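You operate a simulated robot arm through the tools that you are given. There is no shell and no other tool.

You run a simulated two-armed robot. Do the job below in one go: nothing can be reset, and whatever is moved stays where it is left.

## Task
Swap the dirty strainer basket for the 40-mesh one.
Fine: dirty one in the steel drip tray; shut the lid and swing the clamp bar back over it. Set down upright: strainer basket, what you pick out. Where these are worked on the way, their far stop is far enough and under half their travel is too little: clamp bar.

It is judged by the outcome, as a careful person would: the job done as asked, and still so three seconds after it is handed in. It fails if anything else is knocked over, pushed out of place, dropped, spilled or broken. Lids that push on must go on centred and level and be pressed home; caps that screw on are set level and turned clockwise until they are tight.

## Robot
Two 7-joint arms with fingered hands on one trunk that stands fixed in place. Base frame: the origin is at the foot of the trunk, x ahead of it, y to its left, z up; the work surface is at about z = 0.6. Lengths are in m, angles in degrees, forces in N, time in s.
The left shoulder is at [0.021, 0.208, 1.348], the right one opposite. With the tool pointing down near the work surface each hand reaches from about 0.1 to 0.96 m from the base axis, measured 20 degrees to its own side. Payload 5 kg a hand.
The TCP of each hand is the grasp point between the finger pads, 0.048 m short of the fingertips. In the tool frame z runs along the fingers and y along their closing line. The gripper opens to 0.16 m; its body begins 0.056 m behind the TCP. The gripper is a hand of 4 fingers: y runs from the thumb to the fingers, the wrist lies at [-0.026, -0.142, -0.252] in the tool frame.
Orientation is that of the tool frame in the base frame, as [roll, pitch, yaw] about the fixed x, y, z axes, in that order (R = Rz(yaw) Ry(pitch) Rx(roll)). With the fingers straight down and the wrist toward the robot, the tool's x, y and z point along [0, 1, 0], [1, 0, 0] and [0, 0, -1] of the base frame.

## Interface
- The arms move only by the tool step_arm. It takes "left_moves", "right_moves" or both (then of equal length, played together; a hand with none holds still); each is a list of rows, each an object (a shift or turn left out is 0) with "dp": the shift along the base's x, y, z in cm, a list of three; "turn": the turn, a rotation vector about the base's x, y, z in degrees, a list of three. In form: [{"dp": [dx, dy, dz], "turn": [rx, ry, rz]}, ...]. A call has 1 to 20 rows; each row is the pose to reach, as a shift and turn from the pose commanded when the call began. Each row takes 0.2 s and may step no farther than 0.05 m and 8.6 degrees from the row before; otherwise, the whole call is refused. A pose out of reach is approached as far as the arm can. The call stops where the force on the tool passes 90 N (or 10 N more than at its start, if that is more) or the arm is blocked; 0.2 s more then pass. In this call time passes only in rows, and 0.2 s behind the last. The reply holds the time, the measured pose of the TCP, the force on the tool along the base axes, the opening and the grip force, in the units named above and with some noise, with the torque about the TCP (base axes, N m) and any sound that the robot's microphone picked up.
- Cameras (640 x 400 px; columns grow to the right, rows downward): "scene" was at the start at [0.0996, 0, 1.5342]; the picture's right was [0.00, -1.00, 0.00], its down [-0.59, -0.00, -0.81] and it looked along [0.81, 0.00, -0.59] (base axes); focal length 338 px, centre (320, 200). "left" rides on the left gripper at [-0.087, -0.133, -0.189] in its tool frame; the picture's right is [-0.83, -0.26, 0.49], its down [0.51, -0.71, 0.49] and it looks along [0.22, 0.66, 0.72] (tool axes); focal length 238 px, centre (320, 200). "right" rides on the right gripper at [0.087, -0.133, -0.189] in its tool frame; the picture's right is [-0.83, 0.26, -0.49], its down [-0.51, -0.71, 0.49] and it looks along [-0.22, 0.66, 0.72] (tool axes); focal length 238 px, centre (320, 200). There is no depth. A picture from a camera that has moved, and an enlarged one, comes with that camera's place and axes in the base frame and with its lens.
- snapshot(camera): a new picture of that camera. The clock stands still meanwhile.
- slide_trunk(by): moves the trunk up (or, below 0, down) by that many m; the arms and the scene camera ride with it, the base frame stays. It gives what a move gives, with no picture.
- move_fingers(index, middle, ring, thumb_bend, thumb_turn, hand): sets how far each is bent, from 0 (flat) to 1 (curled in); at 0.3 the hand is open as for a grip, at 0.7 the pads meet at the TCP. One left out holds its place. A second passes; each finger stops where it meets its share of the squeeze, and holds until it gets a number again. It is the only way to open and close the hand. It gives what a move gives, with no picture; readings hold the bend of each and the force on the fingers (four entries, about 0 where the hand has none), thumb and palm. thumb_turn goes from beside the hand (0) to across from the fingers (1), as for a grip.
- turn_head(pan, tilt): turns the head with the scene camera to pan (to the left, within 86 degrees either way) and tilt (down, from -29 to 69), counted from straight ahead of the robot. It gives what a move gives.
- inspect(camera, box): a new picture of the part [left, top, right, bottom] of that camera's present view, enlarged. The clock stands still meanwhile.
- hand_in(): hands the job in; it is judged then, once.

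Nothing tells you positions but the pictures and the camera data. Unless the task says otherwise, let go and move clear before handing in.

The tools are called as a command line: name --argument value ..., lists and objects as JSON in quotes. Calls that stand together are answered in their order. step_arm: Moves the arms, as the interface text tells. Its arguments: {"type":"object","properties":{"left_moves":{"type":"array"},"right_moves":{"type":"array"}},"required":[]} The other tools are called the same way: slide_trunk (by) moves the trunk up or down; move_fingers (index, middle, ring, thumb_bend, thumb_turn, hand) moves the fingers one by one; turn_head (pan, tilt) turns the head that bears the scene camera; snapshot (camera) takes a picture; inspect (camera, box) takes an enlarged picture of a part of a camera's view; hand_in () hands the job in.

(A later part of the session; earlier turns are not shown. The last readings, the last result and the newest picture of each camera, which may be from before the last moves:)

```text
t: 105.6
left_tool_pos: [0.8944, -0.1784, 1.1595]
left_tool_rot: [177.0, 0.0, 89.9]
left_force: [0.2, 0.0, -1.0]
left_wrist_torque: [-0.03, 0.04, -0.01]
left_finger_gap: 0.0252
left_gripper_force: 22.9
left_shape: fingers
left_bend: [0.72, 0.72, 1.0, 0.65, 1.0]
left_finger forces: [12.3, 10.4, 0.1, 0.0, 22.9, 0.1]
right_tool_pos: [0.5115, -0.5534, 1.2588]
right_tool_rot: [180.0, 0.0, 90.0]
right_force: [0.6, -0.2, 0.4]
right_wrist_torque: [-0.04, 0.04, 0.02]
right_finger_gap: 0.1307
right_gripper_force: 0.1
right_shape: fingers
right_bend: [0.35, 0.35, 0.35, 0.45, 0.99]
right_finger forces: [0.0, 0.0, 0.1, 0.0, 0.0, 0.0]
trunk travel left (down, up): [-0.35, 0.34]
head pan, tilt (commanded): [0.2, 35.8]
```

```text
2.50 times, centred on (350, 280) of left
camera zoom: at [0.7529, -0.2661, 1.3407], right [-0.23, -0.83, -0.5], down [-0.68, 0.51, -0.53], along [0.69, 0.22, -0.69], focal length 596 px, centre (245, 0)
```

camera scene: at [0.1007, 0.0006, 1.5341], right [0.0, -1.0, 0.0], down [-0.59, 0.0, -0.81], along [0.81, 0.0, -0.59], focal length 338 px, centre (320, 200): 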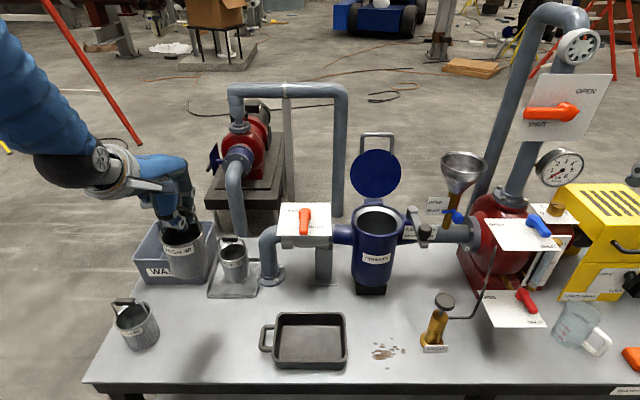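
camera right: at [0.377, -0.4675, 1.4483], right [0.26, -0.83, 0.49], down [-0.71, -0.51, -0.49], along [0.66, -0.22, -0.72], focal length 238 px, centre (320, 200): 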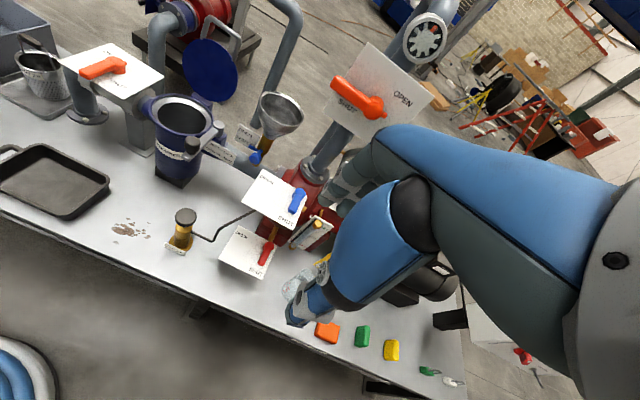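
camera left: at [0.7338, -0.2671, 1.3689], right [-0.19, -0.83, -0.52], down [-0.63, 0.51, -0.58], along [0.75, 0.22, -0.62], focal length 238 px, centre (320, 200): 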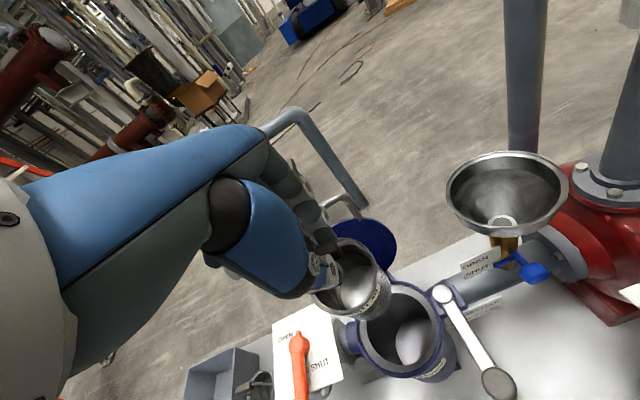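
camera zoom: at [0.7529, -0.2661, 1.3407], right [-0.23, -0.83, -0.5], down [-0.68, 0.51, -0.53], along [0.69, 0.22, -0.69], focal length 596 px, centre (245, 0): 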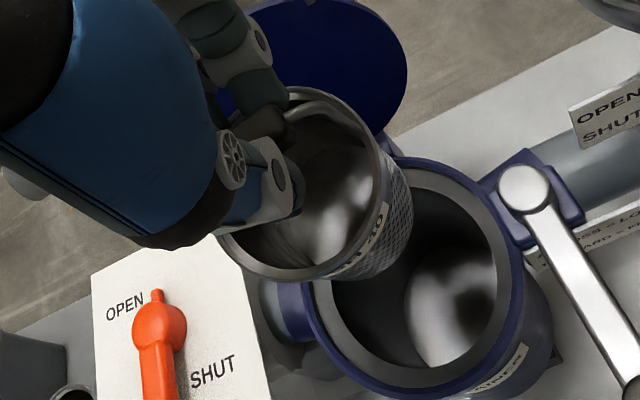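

Rim is centred; the bottom is ~0.7 cm left, so I roll −2° and shift 0.4 cm toward me. Then I lower 5 cm with the trunk and re-check.

step_arm --left_moves '[{"dp": [-0.2, 0, 0], "turn": [-1, 0, 0]}, {"dp": [-0.4, 0, 0], "turn": [-2, 0, 0]}]'

slide_trunk --by -0.05

inspect --camera "scene" --box '[330, 110, 430, 250]'

inspect --camera "right" --box '[120, 0, 260, 140]'

inspect --camera "left" --box '[260, 200, 440, 360]'

```text
t: 106.2
left_tool_pos: [0.8887, -0.1787, 1.1604]
left_tool_rot: [176.9, 1.9, 89.9]
left_force: [-0.6, -0.2, -2.0]
left_wrist_torque: [-0.04, 0.0, -0.02]
left_finger_gap: 0.0254
left_gripper_force: 22.2
left_shape: fingers
left_bend: [0.72, 0.72, 1.0, 0.65, 1.0]
left_finger forces: [12.2, 10.3, 0.1, 0.0, 22.9, 0.1]
right_tool_pos: [0.5099, -0.5529, 1.2604]
right_tool_rot: [180.0, -0.1, 90.0]
right_force: [0.1, 0.7, 0.2]
right_wrist_torque: [0.01, -0.05, 0.0]
right_finger_gap: 0.1309
right_gripper_force: 0.0
right_shape: fingers
right_bend: [0.35, 0.35, 0.35, 0.45, 0.99]
right_finger forces: [0.1, 0.0, 0.0, 0.0, 0.0, 0.1]
trunk travel left (down, up): [-0.35, 0.34]
head pan, tilt (commanded): [0.2, 35.8]
```

```text
t: 107.2
left_tool_pos: [0.8895, -0.1786, 1.1117]
left_tool_rot: [176.9, 2.0, 89.9]
left_force: [0.0, 0.5, -1.4]
left_wrist_torque: [-0.02, 0.04, -0.03]
left_finger_gap: 0.0253
left_gripper_force: 23.3
left_shape: fingers
left_bend: [0.72, 0.72, 1.0, 0.65, 1.0]
left_finger forces: [12.2, 10.4, 0.1, 0.0, 22.9, 0.0]
right_tool_pos: [0.5108, -0.5539, 1.2104]
right_tool_rot: [-180.0, 0.0, 90.0]
right_force: [-0.1, -0.2, -0.1]
right_wrist_torque: [-0.06, 0.02, 0.0]
right_finger_gap: 0.1307
right_gripper_force: 0.0
right_shape: fingers
right_bend: [0.35, 0.35, 0.35, 0.45, 0.99]
right_finger forces: [0.1, 0.0, 0.0, 0.1, 0.1, 0.0]
trunk travel left (down, up): [-0.3, 0.39]
head pan, tilt (commanded): [0.2, 35.8]
```

```text
2.86 times, centred on (380, 180) of scene
camera zoom: at [0.0995, -0.0002, 1.4844], right [0.0, -1.0, 0.0], down [-0.58, 0.0, -0.81], along [0.81, 0.0, -0.58], focal length 966 px, centre (149, 257)
```

zoom: 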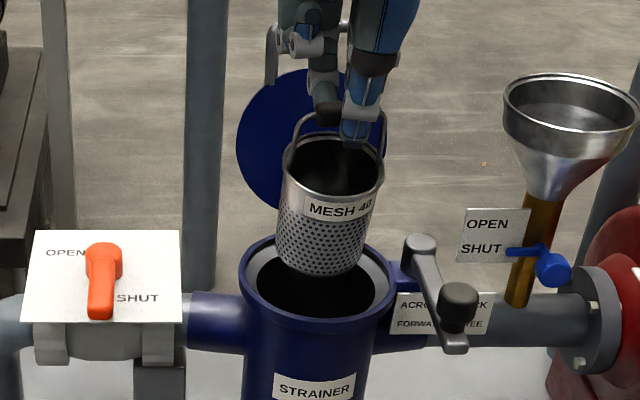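

```text
2.86 times, centred on (190, 70) of right
camera zoom: at [0.3778, -0.4671, 1.3985], right [0.26, -0.83, 0.49], down [-0.71, -0.51, -0.49], along [0.66, -0.22, -0.72], focal length 681 px, centre (691, 571)
```

zoom: 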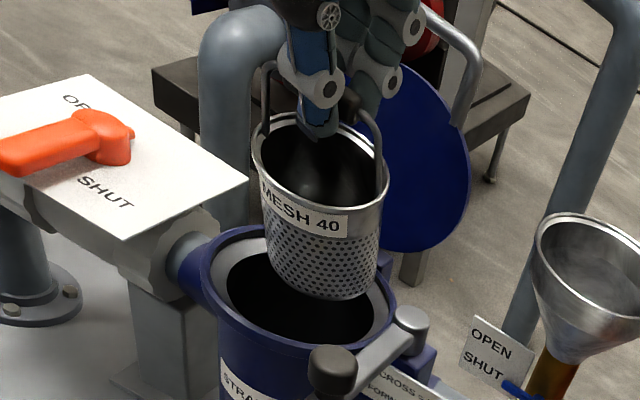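

```text
2.50 times, centred on (350, 280) of left
camera zoom: at [0.7483, -0.2596, 1.2952], right [-0.23, -0.85, -0.47], down [-0.68, 0.49, -0.55], along [0.69, 0.19, -0.69], focal length 596 px, centre (245, 0)
```

zoom: 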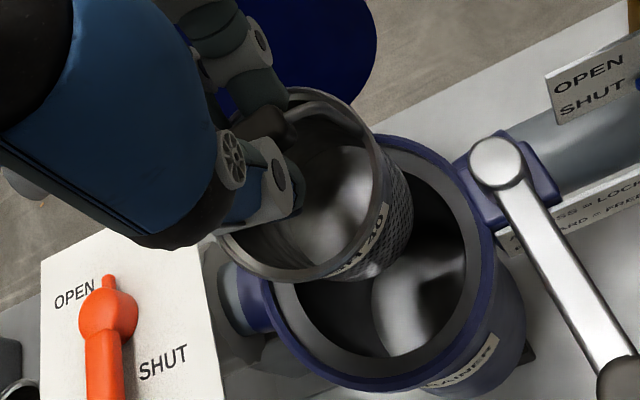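

The rim is centred at (0.893, -0.174). I take out half of the forward tilt so the bottom is centred too, then continue lowering with the trunk in small steps.

step_arm --left_moves '[{"dp": [0, 0, 0], "turn": [0, 1.0, 0]}, {"dp": [0, 0, 0], "turn": [0, 2.0, 0]}]'

slide_trunk --by -0.03

inspect --camera "scene" --box '[330, 110, 430, 250]'

inspect --camera "right" --box '[120, 0, 260, 140]'

inspect --camera "left" --box '[260, 200, 440, 360]'

```text
t: 107.8
left_tool_pos: [0.8896, -0.1787, 1.1101]
left_tool_rot: [179.0, 2.0, 90.0]
left_force: [0.2, -0.6, -0.8]
left_wrist_torque: [-0.02, 0.04, -0.03]
left_finger_gap: 0.0249
left_gripper_force: 23.1
left_shape: fingers
left_bend: [0.72, 0.72, 1.0, 0.65, 1.0]
left_finger forces: [12.2, 10.4, 0.0, 0.0, 22.9, 0.1]
right_tool_pos: [0.5113, -0.5538, 1.2094]
right_tool_rot: [179.9, 0.0, 90.1]
right_force: [0.3, 0.1, -0.9]
right_wrist_torque: [0.01, 0.03, 0.0]
right_finger_gap: 0.1308
right_gripper_force: 0.1
right_shape: fingers
right_bend: [0.35, 0.35, 0.35, 0.45, 0.99]
right_finger forces: [0.0, 0.1, 0.1, 0.0, 0.0, 0.0]
trunk travel left (down, up): [-0.3, 0.39]
head pan, tilt (commanded): [0.2, 35.8]
```

```text
t: 108.5
left_tool_pos: [0.8888, -0.1785, 1.0818]
left_tool_rot: [178.9, 2.1, 90.0]
left_force: [-0.2, 0.3, -0.5]
left_wrist_torque: [-0.01, 0.0, -0.03]
left_finger_gap: 0.025
left_gripper_force: 23.3
left_shape: fingers
left_bend: [0.72, 0.72, 1.0, 0.65, 1.0]
left_finger forces: [12.2, 10.4, 0.0, 0.1, 22.9, 0.0]
right_tool_pos: [0.5106, -0.5531, 1.18]
right_tool_rot: [180.0, 0.0, 90.0]
right_force: [0.0, -0.7, 0.9]
right_wrist_torque: [-0.03, -0.07, 0.01]
right_finger_gap: 0.1304
right_gripper_force: 0.1
right_shape: fingers
right_bend: [0.35, 0.35, 0.35, 0.45, 0.99]
right_finger forces: [0.0, 0.0, 0.0, 0.0, 0.1, 0.1]
trunk travel left (down, up): [-0.27, 0.42]
head pan, tilt (commanded): [0.2, 35.8]
```

```text
2.86 times, centred on (380, 180) of scene
camera zoom: at [0.0991, 0.0, 1.4544], right [0.0, -1.0, 0.0], down [-0.58, 0.0, -0.81], along [0.81, 0.0, -0.58], focal length 966 px, centre (149, 257)
```

zoom: 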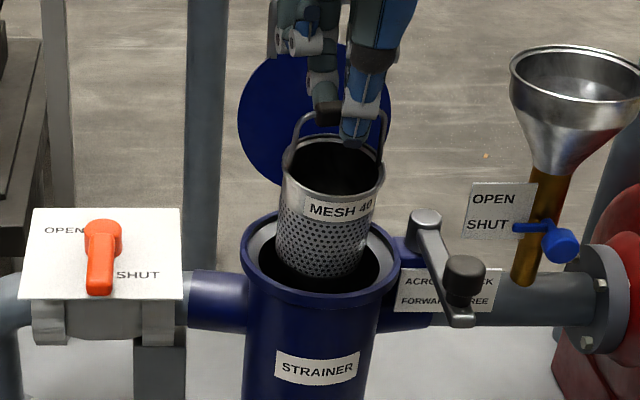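

```text
2.86 times, centred on (190, 70) of right
camera zoom: at [0.3774, -0.4669, 1.3686], right [0.26, -0.83, 0.49], down [-0.71, -0.51, -0.49], along [0.66, -0.22, -0.72], focal length 681 px, centre (691, 571)
```

zoom: 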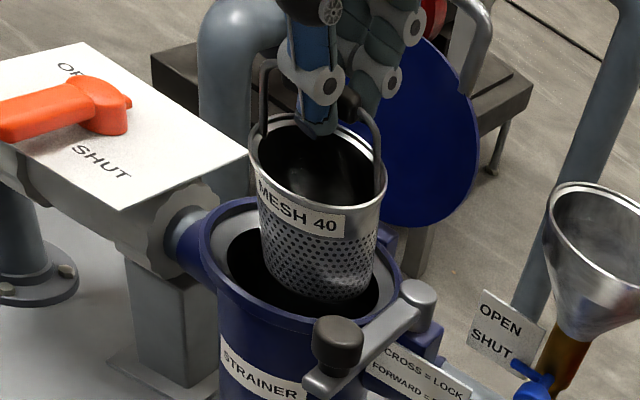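

```text
2.50 times, centred on (350, 280) of left
camera zoom: at [0.755, -0.259, 1.2709], right [-0.25, -0.85, -0.46], down [-0.7, 0.49, -0.52], along [0.67, 0.19, -0.72], focal length 596 px, centre (245, 0)
```

zoom: 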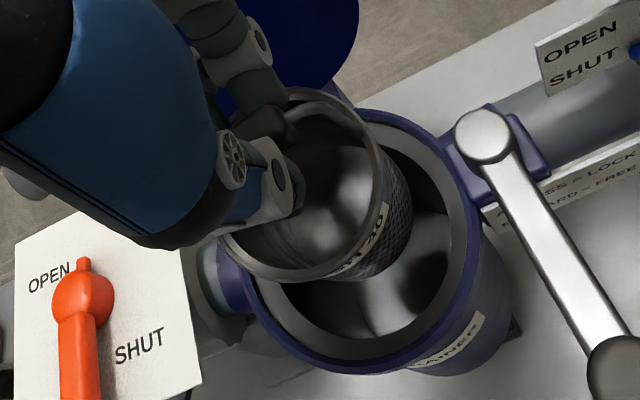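

The bottom is entering the opening with no contact. I continue with the trunk.

slide_trunk --by -0.025

inspect --camera "right" --box '[120, 0, 260, 140]'

inspect --camera "scene" --box '[330, 110, 430, 250]'

```text
t: 109.2
left_tool_pos: [0.8902, -0.1782, 1.0574]
left_tool_rot: [178.9, 2.0, 89.9]
left_force: [-0.9, 0.1, -1.0]
left_wrist_torque: [-0.02, 0.04, 0.0]
left_finger_gap: 0.0255
left_gripper_force: 22.3
left_shape: fingers
left_bend: [0.72, 0.72, 1.0, 0.65, 1.0]
left_finger forces: [12.0, 10.4, 0.0, 0.1, 22.6, 0.1]
right_tool_pos: [0.5099, -0.5532, 1.1535]
right_tool_rot: [180.0, 0.0, 90.0]
right_force: [0.0, 0.5, 0.3]
right_wrist_torque: [-0.02, -0.02, -0.05]
right_finger_gap: 0.1304
right_gripper_force: 0.0
right_shape: fingers
right_bend: [0.35, 0.35, 0.35, 0.45, 0.99]
right_finger forces: [0.0, 0.1, 0.0, 0.0, 0.1, 0.1]
trunk travel left (down, up): [-0.245, 0.445]
head pan, tilt (commanded): [0.2, 35.8]
```

```text
2.86 times, centred on (190, 70) of right
camera zoom: at [0.3776, -0.467, 1.3435], right [0.26, -0.83, 0.49], down [-0.71, -0.51, -0.49], along [0.66, -0.22, -0.72], focal length 681 px, centre (691, 571)
```

zoom: 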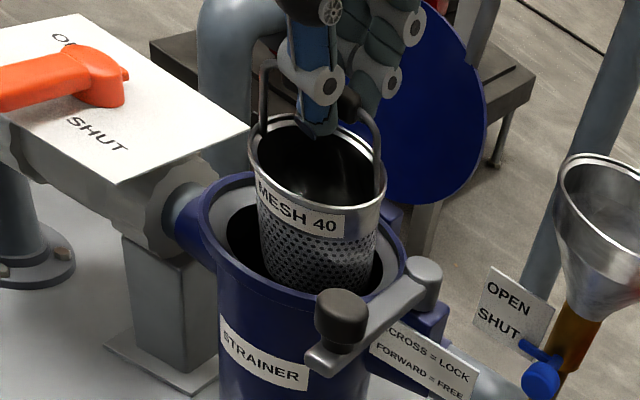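

```text
2.86 times, centred on (380, 180) of scene
camera zoom: at [0.0993, -0.0001, 1.4294], right [0.0, -1.0, 0.0], down [-0.58, 0.0, -0.81], along [0.81, 0.0, -0.58], focal length 966 px, centre (149, 257)
```

zoom: 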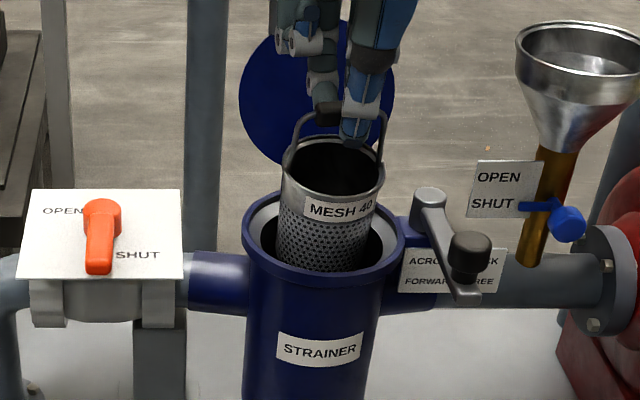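

The basket is well inside and free. I continue lowering with the trunk.

slide_trunk --by -0.04

slide_trunk --by -0.04

inspect --camera "right" --box '[120, 0, 260, 140]'

inspect --camera "scene" --box '[330, 80, 430, 220]'

inspect --camera "left" --box '[260, 180, 440, 360]'

```text
t: 110.0
left_tool_pos: [0.8897, -0.1779, 1.0169]
left_tool_rot: [178.9, 2.1, 89.9]
left_force: [-0.3, 0.1, -1.3]
left_wrist_torque: [-0.02, 0.06, 0.0]
left_finger_gap: 0.0252
left_gripper_force: 22.7
left_shape: fingers
left_bend: [0.72, 0.72, 1.0, 0.65, 1.0]
left_finger forces: [12.0, 10.5, 0.0, 0.0, 22.8, 0.0]
right_tool_pos: [0.51, -0.5536, 1.1134]
right_tool_rot: [-180.0, 0.0, 89.9]
right_force: [0.4, 0.9, 0.1]
right_wrist_torque: [-0.02, 0.01, 0.02]
right_finger_gap: 0.1306
right_gripper_force: 0.0
right_shape: fingers
right_bend: [0.35, 0.35, 0.35, 0.45, 0.99]
right_finger forces: [0.0, 0.0, 0.1, 0.1, 0.0, 0.1]
trunk travel left (down, up): [-0.205, 0.485]
head pan, tilt (commanded): [0.2, 35.8]
```

```text
t: 110.9
left_tool_pos: [0.8892, -0.1788, 0.9771]
left_tool_rot: [178.9, 2.0, 90.0]
left_force: [0.1, 0.0, -2.2]
left_wrist_torque: [-0.03, 0.03, -0.01]
left_finger_gap: 0.0253
left_gripper_force: 22.7
left_shape: fingers
left_bend: [0.72, 0.72, 1.0, 0.65, 1.0]
left_finger forces: [11.9, 10.4, 0.0, 0.0, 22.7, 0.1]
right_tool_pos: [0.5103, -0.554, 1.0748]
right_tool_rot: [179.9, 0.1, 90.0]
right_force: [-0.2, -1.0, -1.1]
right_wrist_torque: [-0.02, -0.05, 0.0]
right_finger_gap: 0.1307
right_gripper_force: 0.1
right_shape: fingers
right_bend: [0.35, 0.35, 0.35, 0.45, 0.99]
right_finger forces: [0.0, 0.1, 0.0, 0.1, 0.1, 0.0]
trunk travel left (down, up): [-0.165, 0.525]
head pan, tilt (commanded): [0.2, 35.8]
```

```text
2.86 times, centred on (190, 70) of right
camera zoom: at [0.3777, -0.4671, 1.2635], right [0.26, -0.83, 0.49], down [-0.71, -0.51, -0.49], along [0.66, -0.22, -0.72], focal length 681 px, centre (691, 571)
```

zoom: 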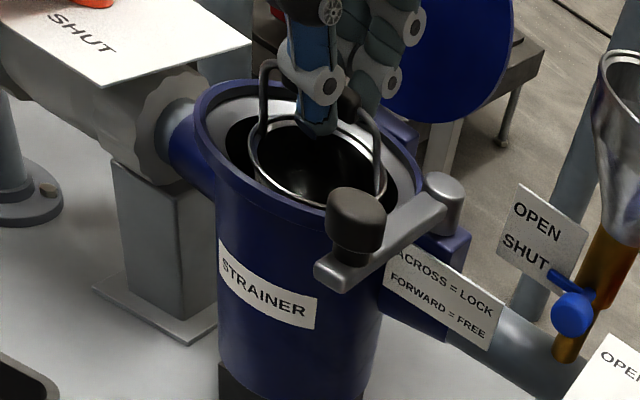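

```text
2.86 times, centred on (380, 150) of scene
camera zoom: at [0.0994, -0.0001, 1.3494], right [0.0, -1.0, 0.0], down [-0.58, 0.0, -0.81], along [0.81, 0.0, -0.58], focal length 966 px, centre (149, 343)
```

zoom: 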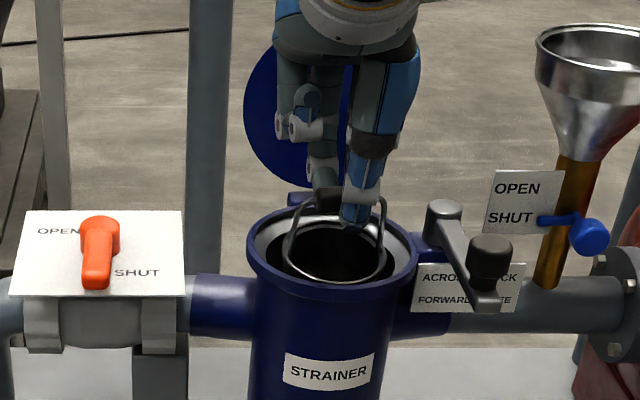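

```text
2.22 times, centred on (350, 270) of left
camera zoom: at [0.7552, -0.2592, 1.1657], right [-0.25, -0.85, -0.46], down [-0.7, 0.49, -0.52], along [0.67, 0.19, -0.72], focal length 530 px, centre (253, 44)
```

zoom: 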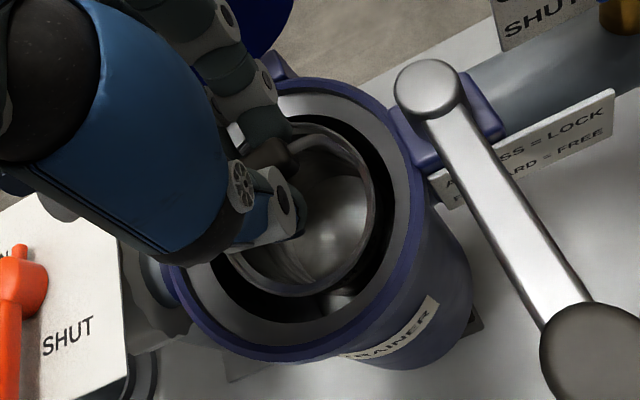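

Perfectly centred. I keep going with smaller trunk steps toward the seat.

slide_trunk --by -0.03

slide_trunk --by -0.02

inspect --camera "right" --box '[120, 0, 260, 140]'

inspect --camera "left" --box '[260, 180, 440, 360]'

```text
t: 111.6
left_tool_pos: [0.8884, -0.1783, 0.9477]
left_tool_rot: [179.0, 2.0, 89.8]
left_force: [-1.0, 0.2, -0.1]
left_wrist_torque: [-0.04, 0.04, 0.0]
left_finger_gap: 0.0255
left_gripper_force: 22.5
left_shape: fingers
left_bend: [0.72, 0.72, 1.0, 0.65, 1.0]
left_finger forces: [11.9, 10.3, 0.1, 0.1, 22.8, 0.1]
right_tool_pos: [0.5105, -0.553, 1.0451]
right_tool_rot: [179.9, 0.0, 90.0]
right_force: [0.3, -0.5, 0.7]
right_wrist_torque: [-0.04, -0.03, -0.02]
right_finger_gap: 0.1308
right_gripper_force: 0.2
right_shape: fingers
right_bend: [0.35, 0.35, 0.35, 0.45, 0.99]
right_finger forces: [0.1, 0.0, 0.0, 0.0, 0.0, 0.0]
trunk travel left (down, up): [-0.135, 0.555]
head pan, tilt (commanded): [0.2, 35.8]
```

```text
t: 112.3
left_tool_pos: [0.8896, -0.178, 0.9272]
left_tool_rot: [178.9, 2.0, 89.9]
left_force: [-0.7, 1.1, -1.3]
left_wrist_torque: [-0.04, 0.01, -0.01]
left_finger_gap: 0.0254
left_gripper_force: 22.6
left_shape: fingers
left_bend: [0.72, 0.72, 1.0, 0.65, 1.0]
left_finger forces: [12.0, 10.4, 0.0, 0.0, 22.7, 0.1]
right_tool_pos: [0.5099, -0.5533, 1.0242]
right_tool_rot: [180.0, 0.0, 90.0]
right_force: [-0.3, 0.5, 0.6]
right_wrist_torque: [-0.02, 0.0, -0.02]
right_finger_gap: 0.1306
right_gripper_force: 0.1
right_shape: fingers
right_bend: [0.35, 0.35, 0.35, 0.45, 0.99]
right_finger forces: [0.1, 0.0, 0.0, 0.1, 0.0, 0.0]
trunk travel left (down, up): [-0.115, 0.575]
head pan, tilt (commanded): [0.2, 35.8]
```

```text
2.86 times, centred on (190, 70) of right
camera zoom: at [0.3775, -0.467, 1.2135], right [0.26, -0.83, 0.49], down [-0.71, -0.51, -0.49], along [0.66, -0.22, -0.72], focal length 681 px, centre (691, 571)
```

zoom: 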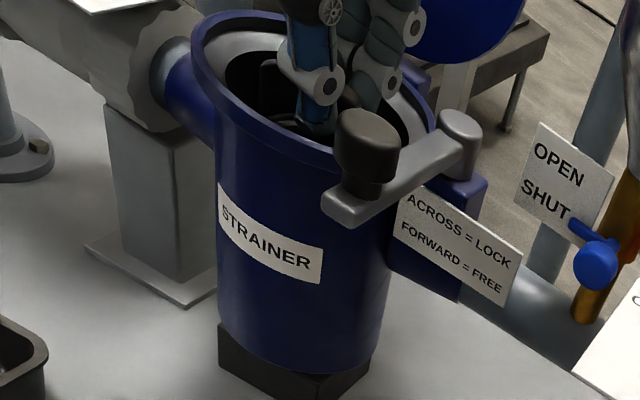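

```text
2.22 times, centred on (350, 270) of left
camera zoom: at [0.755, -0.2591, 1.1156], right [-0.25, -0.85, -0.46], down [-0.7, 0.49, -0.52], along [0.67, 0.19, -0.72], focal length 530 px, centre (253, 44)
```

zoom: 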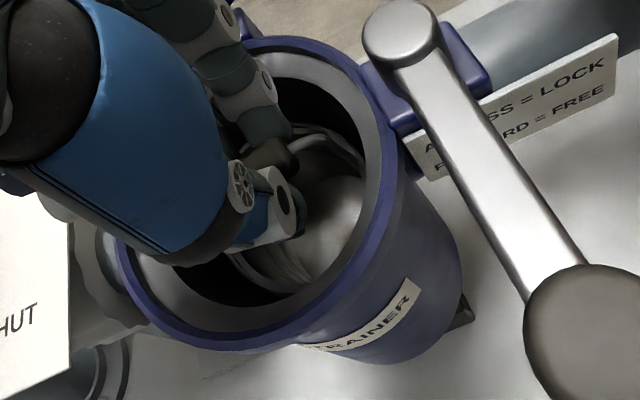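

Still hanging free, about 2.5 cm above the expected seat. I use 1 cm trunk steps now.

slide_trunk --by -0.01

slide_trunk --by -0.008

inspect --camera "left" --box '[260, 180, 440, 360]'

```text
t: 112.9
left_tool_pos: [0.8899, -0.1788, 0.9169]
left_tool_rot: [178.9, 2.0, 90.0]
left_force: [-0.4, -0.5, -1.7]
left_wrist_torque: [-0.01, 0.02, -0.04]
left_finger_gap: 0.0252
left_gripper_force: 22.4
left_shape: fingers
left_bend: [0.72, 0.72, 1.0, 0.65, 1.0]
left_finger forces: [12.0, 10.3, 0.0, 0.0, 22.8, 0.0]
right_tool_pos: [0.5108, -0.5533, 1.0148]
right_tool_rot: [180.0, 0.0, 90.0]
right_force: [-0.7, -0.2, 0.8]
right_wrist_torque: [0.01, -0.03, -0.02]
right_finger_gap: 0.1309
right_gripper_force: 0.1
right_shape: fingers
right_bend: [0.35, 0.35, 0.35, 0.45, 0.99]
right_finger forces: [0.0, 0.0, 0.1, 0.0, 0.1, 0.0]
trunk travel left (down, up): [-0.105, 0.585]
head pan, tilt (commanded): [0.2, 35.8]
```

```text
t: 113.5
left_tool_pos: [0.8899, -0.1777, 0.9076]
left_tool_rot: [179.0, 1.9, 90.0]
left_force: [0.0, -0.5, -0.1]
left_wrist_torque: [-0.04, 0.05, -0.04]
left_finger_gap: 0.0255
left_gripper_force: 23.4
left_shape: fingers
left_bend: [0.72, 0.72, 1.0, 0.65, 1.0]
left_finger forces: [12.3, 10.6, 0.0, 0.0, 22.9, 0.1]
right_tool_pos: [0.5112, -0.5515, 1.0067]
right_tool_rot: [-180.0, -0.1, 90.0]
right_force: [0.0, 0.4, 0.5]
right_wrist_torque: [-0.02, 0.01, 0.0]
right_finger_gap: 0.1307
right_gripper_force: 0.2
right_shape: fingers
right_bend: [0.35, 0.35, 0.35, 0.45, 0.99]
right_finger forces: [0.0, 0.0, 0.0, 0.1, 0.0, 0.1]
trunk travel left (down, up): [-0.097, 0.593]
head pan, tilt (commanded): [0.2, 35.8]
```

```text
2.22 times, centred on (350, 270) of left
camera zoom: at [0.7552, -0.2591, 1.0968], right [-0.25, -0.85, -0.46], down [-0.7, 0.49, -0.52], along [0.67, 0.19, -0.72], focal length 530 px, centre (253, 44)
```

zoom: 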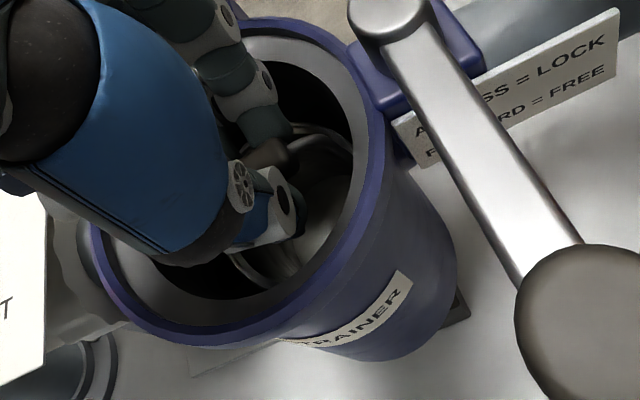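

Possibly touching now. I go 5 mm further at a time.

slide_trunk --by -0.005

slide_trunk --by -0.004

```text
t: 114.0
left_tool_pos: [0.8906, -0.1771, 0.9062]
left_tool_rot: [178.7, 2.1, 90.1]
left_force: [1.3, 0.2, 17.4]
left_wrist_torque: [-0.08, 0.14, 0.0]
left_finger_gap: 0.0253
left_gripper_force: 25.9
left_shape: fingers
left_bend: [0.72, 0.72, 1.0, 0.65, 1.0]
left_finger forces: [14.8, 13.3, 0.0, 0.0, 24.2, 0.0]
right_tool_pos: [0.5103, -0.5525, 1.0012]
right_tool_rot: [180.0, 0.1, 90.0]
right_force: [0.8, -0.2, -0.6]
right_wrist_torque: [-0.01, 0.03, 0.0]
right_finger_gap: 0.1306
right_gripper_force: 0.1
right_shape: fingers
right_bend: [0.35, 0.35, 0.35, 0.45, 0.99]
right_finger forces: [0.0, 0.0, 0.0, 0.1, 0.0, 0.1]
trunk travel left (down, up): [-0.092, 0.598]
head pan, tilt (commanded): [0.2, 35.8]
```

```text
t: 114.5
left_tool_pos: [0.8901, -0.1785, 0.9057]
left_tool_rot: [178.5, 2.1, 90.0]
left_force: [3.7, -0.5, 38.5]
left_wrist_torque: [-0.17, 0.14, -0.02]
left_finger_gap: 0.0247
left_gripper_force: 30.5
left_shape: fingers
left_bend: [0.72, 0.72, 1.0, 0.66, 1.0]
left_finger forces: [18.8, 16.1, 0.0, 0.0, 25.9, 0.0]
right_tool_pos: [0.5074, -0.5525, 0.9989]
right_tool_rot: [179.8, 0.1, 89.9]
right_force: [-0.8, -0.3, 0.5]
right_wrist_torque: [0.0, 0.05, 0.0]
right_finger_gap: 0.1305
right_gripper_force: 0.1
right_shape: fingers
right_bend: [0.35, 0.35, 0.35, 0.45, 0.99]
right_finger forces: [0.0, 0.0, 0.0, 0.1, 0.1, 0.1]
trunk travel left (down, up): [-0.088, 0.602]
head pan, tilt (commanded): [0.2, 35.8]
```

The basket is firmly seated (force rising at TCP z≈0.906, as predicted). I relieve the pressure and open the pinch just enough.

slide_trunk --by 0.008

move_fingers --hand "left" --index 0.66 --middle 0.66 --thumb_bend 0.6

inspect --camera "left" --box '[260, 180, 440, 360]'

inspect --camera "scene" --box '[330, 80, 430, 200]'

```text
t: 115.1
left_tool_pos: [0.8879, -0.1794, 0.9061]
left_tool_rot: [179.0, 1.9, 90.0]
left_force: [3.0, -0.8, 18.0]
left_wrist_torque: [-0.09, -0.01, 0.05]
left_finger_gap: 0.0249
left_gripper_force: 27.4
left_shape: fingers
left_bend: [0.72, 0.72, 1.0, 0.66, 1.0]
left_finger forces: [16.5, 12.9, 0.0, 0.0, 24.9, 0.0]
right_tool_pos: [0.5087, -0.5531, 1.0065]
right_tool_rot: [179.9, 0.0, 90.0]
right_force: [0.6, -0.3, 0.2]
right_wrist_torque: [0.01, -0.01, 0.0]
right_finger_gap: 0.1305
right_gripper_force: 0.1
right_shape: fingers
right_bend: [0.35, 0.35, 0.35, 0.45, 0.99]
right_finger forces: [0.1, 0.1, 0.1, 0.0, 0.1, 0.0]
trunk travel left (down, up): [-0.096, 0.594]
head pan, tilt (commanded): [0.2, 35.8]
```

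```text
t: 116.1
left_tool_pos: [0.8903, -0.1786, 0.9066]
left_tool_rot: [178.9, 1.9, 90.0]
left_force: [-5.3, -0.3, 1.4]
left_wrist_torque: [-0.01, 0.01, 0.06]
left_finger_gap: 0.0388
left_gripper_force: 2.9
left_shape: fingers
left_bend: [0.66, 0.68, 1.0, 0.6, 1.0]
left_finger forces: [0.0, 5.4, 0.1, 0.0, 0.0, 0.0]
right_tool_pos: [0.5105, -0.5537, 1.0051]
right_tool_rot: [-180.0, -0.1, 90.0]
right_force: [-0.3, -0.5, 0.3]
right_wrist_torque: [0.0, -0.01, 0.02]
right_finger_gap: 0.1306
right_gripper_force: 0.1
right_shape: fingers
right_bend: [0.35, 0.35, 0.35, 0.45, 0.99]
right_finger forces: [0.0, 0.0, 0.1, 0.0, 0.0, 0.1]
trunk travel left (down, up): [-0.096, 0.594]
head pan, tilt (commanded): [0.2, 35.8]
```

```text
2.22 times, centred on (350, 270) of left
camera zoom: at [0.7548, -0.2595, 1.0957], right [-0.25, -0.85, -0.46], down [-0.7, 0.49, -0.52], along [0.67, 0.19, -0.72], focal length 530 px, centre (253, 44)
```

zoom: 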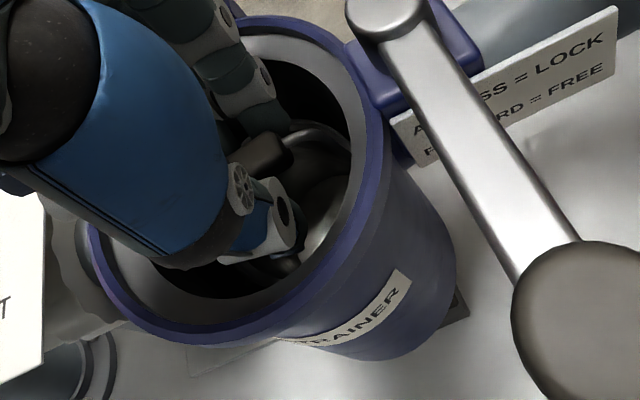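

```text
3.33 times, centred on (380, 140) of scene
camera zoom: at [0.0992, -0.0003, 1.2803], right [0.0, -1.0, 0.0], down [-0.58, 0.0, -0.81], along [0.81, 0.0, -0.58], focal length 1127 px, centre (120, 400)
```

zoom: 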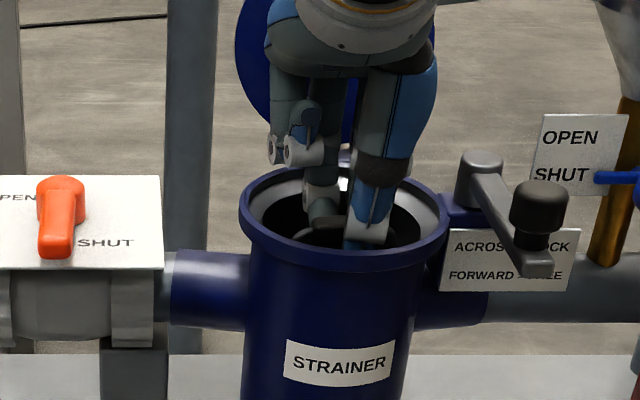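

Released with only a slight finger touch on the ring. I ease 2 mm toward me and rise with the trunk.

step_arm --left_moves '[{"dp": [-0.2, 0, 0.4]}, {"dp": [-0.2, 0, 1.0]}]'

slide_trunk --by 0.03

inspect --camera "left" --box '[260, 180, 440, 360]'

inspect --camera "right" --box '[120, 0, 260, 140]'

```text
t: 116.7
left_tool_pos: [0.8867, -0.1784, 0.9186]
left_tool_rot: [178.9, 1.9, 89.9]
left_force: [0.2, -1.0, 0.4]
left_wrist_torque: [0.04, -0.04, 0.0]
left_finger_gap: 0.0392
left_gripper_force: 0.2
left_shape: fingers
left_bend: [0.66, 0.66, 1.0, 0.6, 1.0]
left_finger forces: [0.3, 0.2, 0.0, 0.0, 0.0, 0.1]
right_tool_pos: [0.5099, -0.5534, 1.0038]
right_tool_rot: [180.0, -0.1, 90.0]
right_force: [0.1, 0.5, 0.0]
right_wrist_torque: [-0.04, -0.02, -0.03]
right_finger_gap: 0.1305
right_gripper_force: 0.1
right_shape: fingers
right_bend: [0.35, 0.35, 0.35, 0.45, 0.99]
right_finger forces: [0.1, 0.0, 0.0, 0.0, 0.1, 0.0]
trunk travel left (down, up): [-0.096, 0.594]
head pan, tilt (commanded): [0.2, 35.8]
```

```text
t: 117.4
left_tool_pos: [0.8869, -0.1795, 0.9464]
left_tool_rot: [179.1, 1.9, 90.0]
left_force: [-0.3, -0.7, -0.3]
left_wrist_torque: [0.03, 0.0, 0.0]
left_finger_gap: 0.0389
left_gripper_force: 0.0
left_shape: fingers
left_bend: [0.66, 0.66, 1.0, 0.6, 1.0]
left_finger forces: [0.1, 0.1, 0.0, 0.1, 0.1, 0.0]
right_tool_pos: [0.5102, -0.5533, 1.0351]
right_tool_rot: [-179.9, 0.0, 90.0]
right_force: [0.5, -0.6, -0.2]
right_wrist_torque: [0.05, 0.05, 0.05]
right_finger_gap: 0.1305
right_gripper_force: 0.0
right_shape: fingers
right_bend: [0.35, 0.35, 0.35, 0.45, 0.99]
right_finger forces: [0.1, 0.0, 0.1, 0.1, 0.0, 0.0]
trunk travel left (down, up): [-0.126, 0.564]
head pan, tilt (commanded): [0.2, 35.8]
```

```text
2.22 times, centred on (350, 270) of left
camera zoom: at [0.753, -0.2601, 1.1356], right [-0.25, -0.85, -0.46], down [-0.7, 0.49, -0.52], along [0.67, 0.19, -0.72], focal length 530 px, centre (253, 44)
```

zoom: 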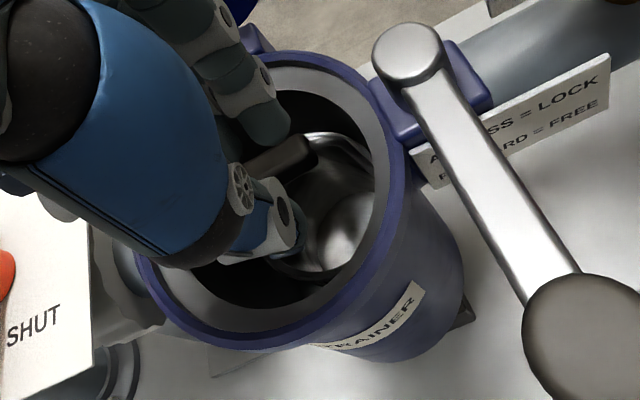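

```text
2.86 times, centred on (190, 70) of right
camera zoom: at [0.3782, -0.4674, 1.2236], right [0.26, -0.83, 0.49], down [-0.71, -0.51, -0.49], along [0.66, -0.22, -0.72], focal length 681 px, centre (691, 571)
```

zoom: 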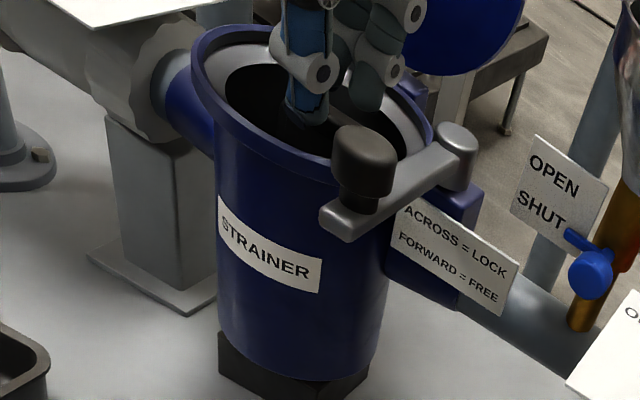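

The basket stays seated while the hand rises. I continue upward with the trunk and then move the left arm away to the left.

slide_trunk --by 0.1

slide_trunk --by 0.124

step_arm --left_moves '[{"dp": [0, 3, 2]}, {"dp": [0, 7, 3]}, {"dp": [-1, 11, 3]}, {"dp": [-2, 15, 3]}, {"dp": [-3, 19, 3]}, {"dp": [-4, 23, 3]}, {"dp": [-6, 27, 3]}, {"dp": [-9, 30, 3]}, {"dp": [-12, 33, 3]}, {"dp": [-15, 36, 3]}, {"dp": [-18, 39, 3]}, {"dp": [-20, 42, 4]}]'

snapshot --camera "scene"

inspect --camera "scene" --box '[340, 170, 440, 260]'

snapshot --camera "right"

```text
t: 118.8
left_tool_pos: [0.8871, -0.1789, 1.0466]
left_tool_rot: [179.0, 1.9, 90.0]
left_force: [0.5, -0.5, 0.5]
left_wrist_torque: [0.0, 0.08, 0.02]
left_finger_gap: 0.0391
left_gripper_force: 0.1
left_shape: fingers
left_bend: [0.66, 0.66, 1.0, 0.6, 1.0]
left_finger forces: [0.0, 0.0, 0.1, 0.0, 0.0, 0.0]
right_tool_pos: [0.5111, -0.5527, 1.135]
right_tool_rot: [180.0, 0.0, 90.0]
right_force: [-0.8, 0.5, -0.7]
right_wrist_torque: [0.01, 0.0, -0.05]
right_finger_gap: 0.1306
right_gripper_force: 0.2
right_shape: fingers
right_bend: [0.35, 0.35, 0.35, 0.45, 0.99]
right_finger forces: [0.1, 0.1, 0.0, 0.1, 0.0, 0.1]
trunk travel left (down, up): [-0.226, 0.464]
head pan, tilt (commanded): [0.2, 35.8]
```

```text
t: 120.3
left_tool_pos: [0.8879, -0.1792, 1.1714]
left_tool_rot: [179.0, 1.9, 89.9]
left_force: [-0.7, -0.5, -0.5]
left_wrist_torque: [-0.02, 0.04, -0.03]
left_finger_gap: 0.039
left_gripper_force: 0.1
left_shape: fingers
left_bend: [0.66, 0.66, 1.0, 0.6, 1.0]
left_finger forces: [0.1, 0.1, 0.1, 0.0, 0.0, 0.0]
right_tool_pos: [0.5103, -0.5531, 1.2573]
right_tool_rot: [-180.0, 0.0, 90.0]
right_force: [-0.3, -0.4, -0.6]
right_wrist_torque: [0.01, 0.01, -0.01]
right_finger_gap: 0.1307
right_gripper_force: 0.0
right_shape: fingers
right_bend: [0.35, 0.35, 0.35, 0.45, 0.99]
right_finger forces: [0.0, 0.0, 0.0, 0.0, 0.0, 0.0]
trunk travel left (down, up): [-0.35, 0.34]
head pan, tilt (commanded): [0.2, 35.8]
```

```text
t: 122.9
left_tool_pos: [0.6846, 0.2419, 1.2097]
left_tool_rot: [178.8, 2.0, 90.0]
left_force: [0.4, 0.6, -0.8]
left_wrist_torque: [-0.04, -0.08, 0.0]
left_finger_gap: 0.0391
left_gripper_force: 0.1
left_shape: fingers
left_bend: [0.66, 0.66, 1.0, 0.6, 1.0]
left_finger forces: [0.0, 0.1, 0.1, 0.1, 0.1, 0.1]
right_tool_pos: [0.509, -0.553, 1.2602]
right_tool_rot: [179.9, 0.1, 90.0]
right_force: [-0.6, 0.2, 0.3]
right_wrist_torque: [-0.06, -0.08, -0.02]
right_finger_gap: 0.1307
right_gripper_force: 0.1
right_shape: fingers
right_bend: [0.35, 0.35, 0.35, 0.45, 0.99]
right_finger forces: [0.0, 0.1, 0.1, 0.1, 0.0, 0.1]
trunk travel left (down, up): [-0.35, 0.34]
head pan, tilt (commanded): [0.2, 35.8]
```

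```text
taken
camera scene: at [0.0983, 0.0016, 1.5344], right [0.0, -1.0, 0.0], down [-0.58, 0.0, -0.81], along [0.81, 0.0, -0.58], focal length 338 px, centre (320, 200)
```

scene: 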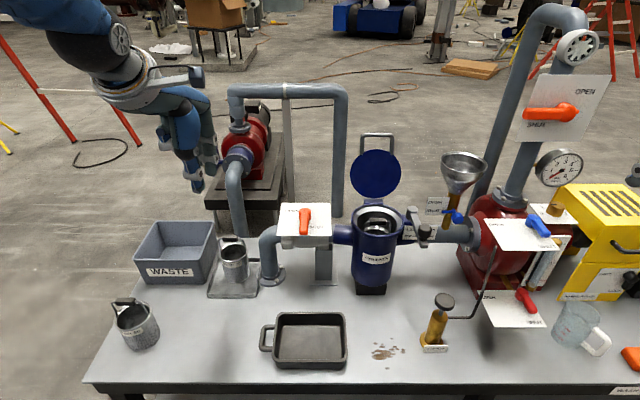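

```text
4.44 times, centred on (390, 215) of scene
camera zoom: at [0.0983, 0.0016, 1.5344], right [0.0, -1.0, 0.0], down [-0.58, 0.0, -0.81], along [0.81, 0.0, -0.58], focal length 1503 px, centre (9, 133)
```

zoom: 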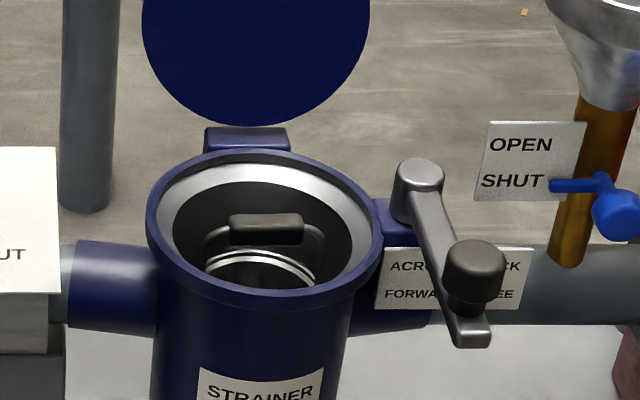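

```text
taken
camera right: at [0.3763, -0.4654, 1.4493], right [0.26, -0.83, 0.49], down [-0.71, -0.51, -0.49], along [0.66, -0.22, -0.72], focal length 238 px, centre (320, 200)
```

right: 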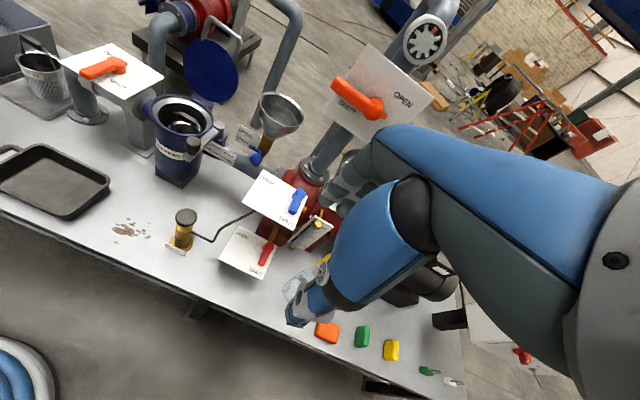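

MESH 40 sits in the strainer just like the old one did. Now I bring the right hand back over the open lid's handle, along the reverse of my earlier retreat.

step_arm --right_moves '[{"dp": [2, 3.5, 0]}, {"dp": [4, 7, 0]}, {"dp": [6, 10.5, 0]}, {"dp": [8, 14, 0]}, {"dp": [8.85, 18, 0]}, {"dp": [9.85, 22, 0]}, {"dp": [11.85, 26, 0]}, {"dp": [14.85, 29.5, 0]}, {"dp": [18.85, 32, 0]}, {"dp": [22.85, 34.5, 0]}, {"dp": [26.85, 37, 0]}, {"dp": [31.35, 39, 0], "turn": [0, -6, 0]}, {"dp": [35.85, 40, 0], "turn": [0, -12, 0]}, {"dp": [40.35, 40, 0], "turn": [0, -18, 0]}, {"dp": [44.85, 40, 0], "turn": [0, -24, 0]}]'

snapshot --camera "scene"

snapshot --camera "right"

snapshot --camera "left"

```text
t: 126.1
left_tool_pos: [0.6875, 0.2412, 1.2077]
left_tool_rot: [179.1, 2.0, 90.0]
left_force: [0.9, -0.9, -0.5]
left_wrist_torque: [-0.04, 0.09, 0.0]
left_finger_gap: 0.0396
left_gripper_force: 0.0
left_shape: fingers
left_bend: [0.66, 0.66, 1.0, 0.6, 1.0]
left_finger forces: [0.0, 0.0, 0.0, 0.0, 0.0, 0.0]
right_tool_pos: [0.9595, -0.1537, 1.259]
right_tool_rot: [156.2, 0.0, 89.9]
right_force: [1.0, -1.0, -0.2]
right_wrist_torque: [0.0, 0.07, 0.04]
right_finger_gap: 0.1306
right_gripper_force: 0.1
right_shape: fingers
right_bend: [0.35, 0.35, 0.35, 0.45, 0.99]
right_finger forces: [0.1, 0.0, 0.1, 0.1, 0.0, 0.1]
trunk travel left (down, up): [-0.35, 0.34]
head pan, tilt (commanded): [0.2, 35.8]
```

```text
taken
camera scene: at [0.102, 0.0001, 1.534], right [0.0, -1.0, 0.0], down [-0.59, 0.0, -0.81], along [0.81, 0.0, -0.59], focal length 338 px, centre (320, 200)
```

scene: 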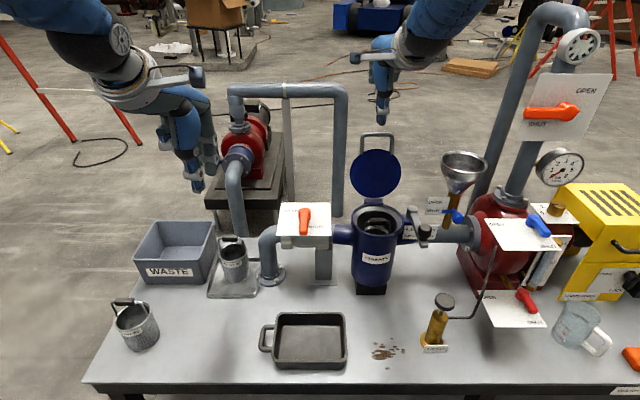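

```text
taken
camera right: at [0.7622, -0.0663, 1.3781], right [0.04, -0.83, 0.55], down [-0.45, -0.51, -0.74], along [0.89, -0.22, -0.39], focal length 238 px, centre (320, 200)
```

right: 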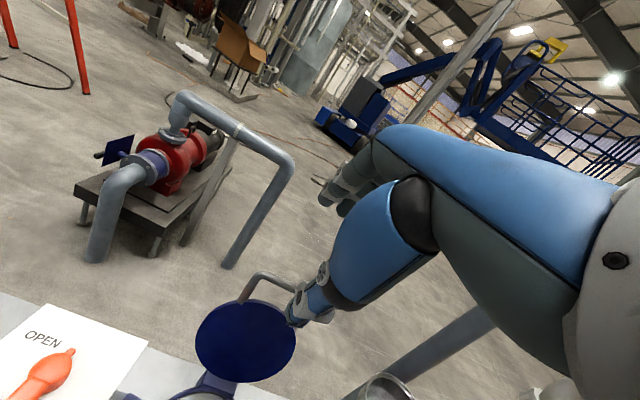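

```text
taken
camera left: at [0.5539, 0.1607, 1.3972], right [-0.25, -0.85, -0.46], down [-0.7, 0.49, -0.52], along [0.67, 0.19, -0.72], focal length 238 px, centre (320, 200)
```

left: 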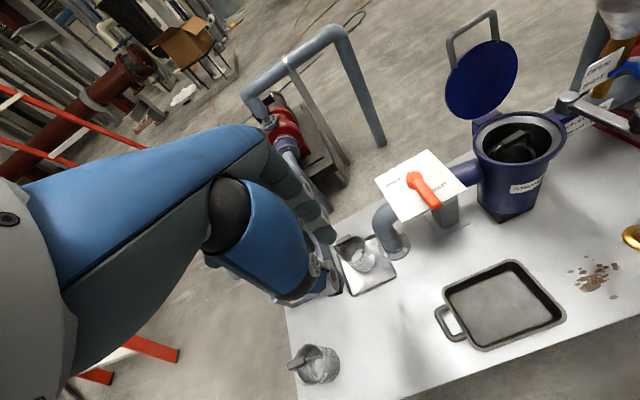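

I lower the open hand so that the fingers go behind and the thumb in front of the lid handle.

step_arm --right_moves '[{"dp": [3.5, 0, -1.5]}, {"dp": [6, 0, -5.5]}, {"dp": [6, 0, -9.5]}, {"dp": [6, 0, -13.0]}]'

inspect --camera "left" --box '[420, 0, 580, 160]'

inspect --camera "scene" --box '[320, 80, 440, 220]'

inspect --camera "right" --box '[200, 180, 420, 400]'

```text
t: 127.1
left_tool_pos: [0.6885, 0.241, 1.2079]
left_tool_rot: [179.1, 1.8, 90.0]
left_force: [1.8, 0.1, -1.2]
left_wrist_torque: [0.0, 0.13, 0.0]
left_finger_gap: 0.0389
left_gripper_force: 0.0
left_shape: fingers
left_bend: [0.66, 0.66, 1.0, 0.6, 1.0]
left_finger forces: [0.0, 0.0, 0.1, 0.0, 0.0, 0.0]
right_tool_pos: [1.0236, -0.1521, 1.1284]
right_tool_rot: [156.1, 0.0, 90.1]
right_force: [1.5, 0.6, 1.2]
right_wrist_torque: [0.0, 0.21, 0.05]
right_finger_gap: 0.1307
right_gripper_force: 0.0
right_shape: fingers
right_bend: [0.35, 0.35, 0.35, 0.45, 0.99]
right_finger forces: [0.0, 0.0, 0.0, 0.0, 0.1, 0.1]
trunk travel left (down, up): [-0.35, 0.34]
head pan, tilt (commanded): [0.2, 35.8]
```

```text
2.50 times, centred on (500, 80) of left
camera zoom: at [0.5544, 0.1604, 1.397], right [-0.25, -0.85, -0.46], down [-0.7, 0.49, -0.52], along [0.67, 0.19, -0.72], focal length 596 px, centre (-130, 500)
```

zoom: 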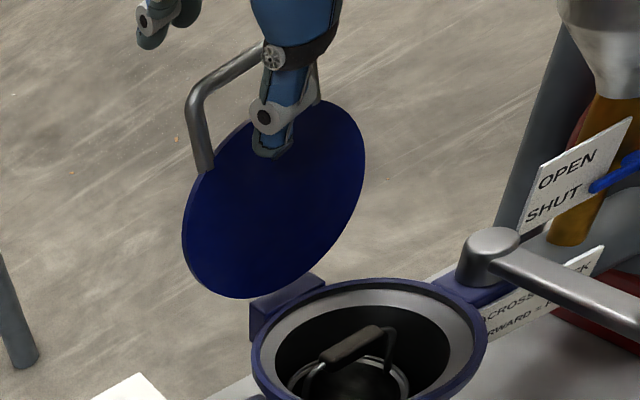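

```text
2.86 times, centred on (380, 150) of scene
camera zoom: at [0.1026, -0.0002, 1.5339], right [0.0, -1.0, 0.0], down [-0.59, 0.0, -0.81], along [0.81, 0.0, -0.59], focal length 966 px, centre (149, 343)
```

zoom: 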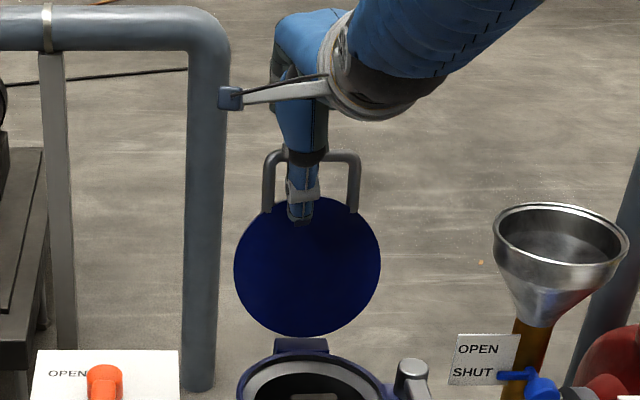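

```text
1.82 times, centred on (310, 290) of right
camera zoom: at [0.8243, -0.0653, 1.2466], right [0.04, -0.83, 0.55], down [-0.45, -0.51, -0.74], along [0.89, -0.22, -0.39], focal length 433 px, centre (338, 36)
```

zoom: 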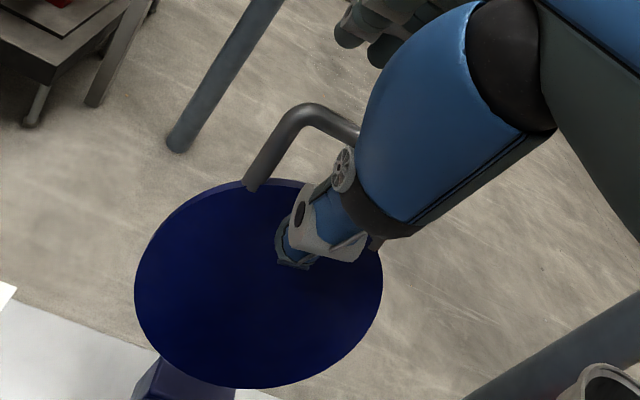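

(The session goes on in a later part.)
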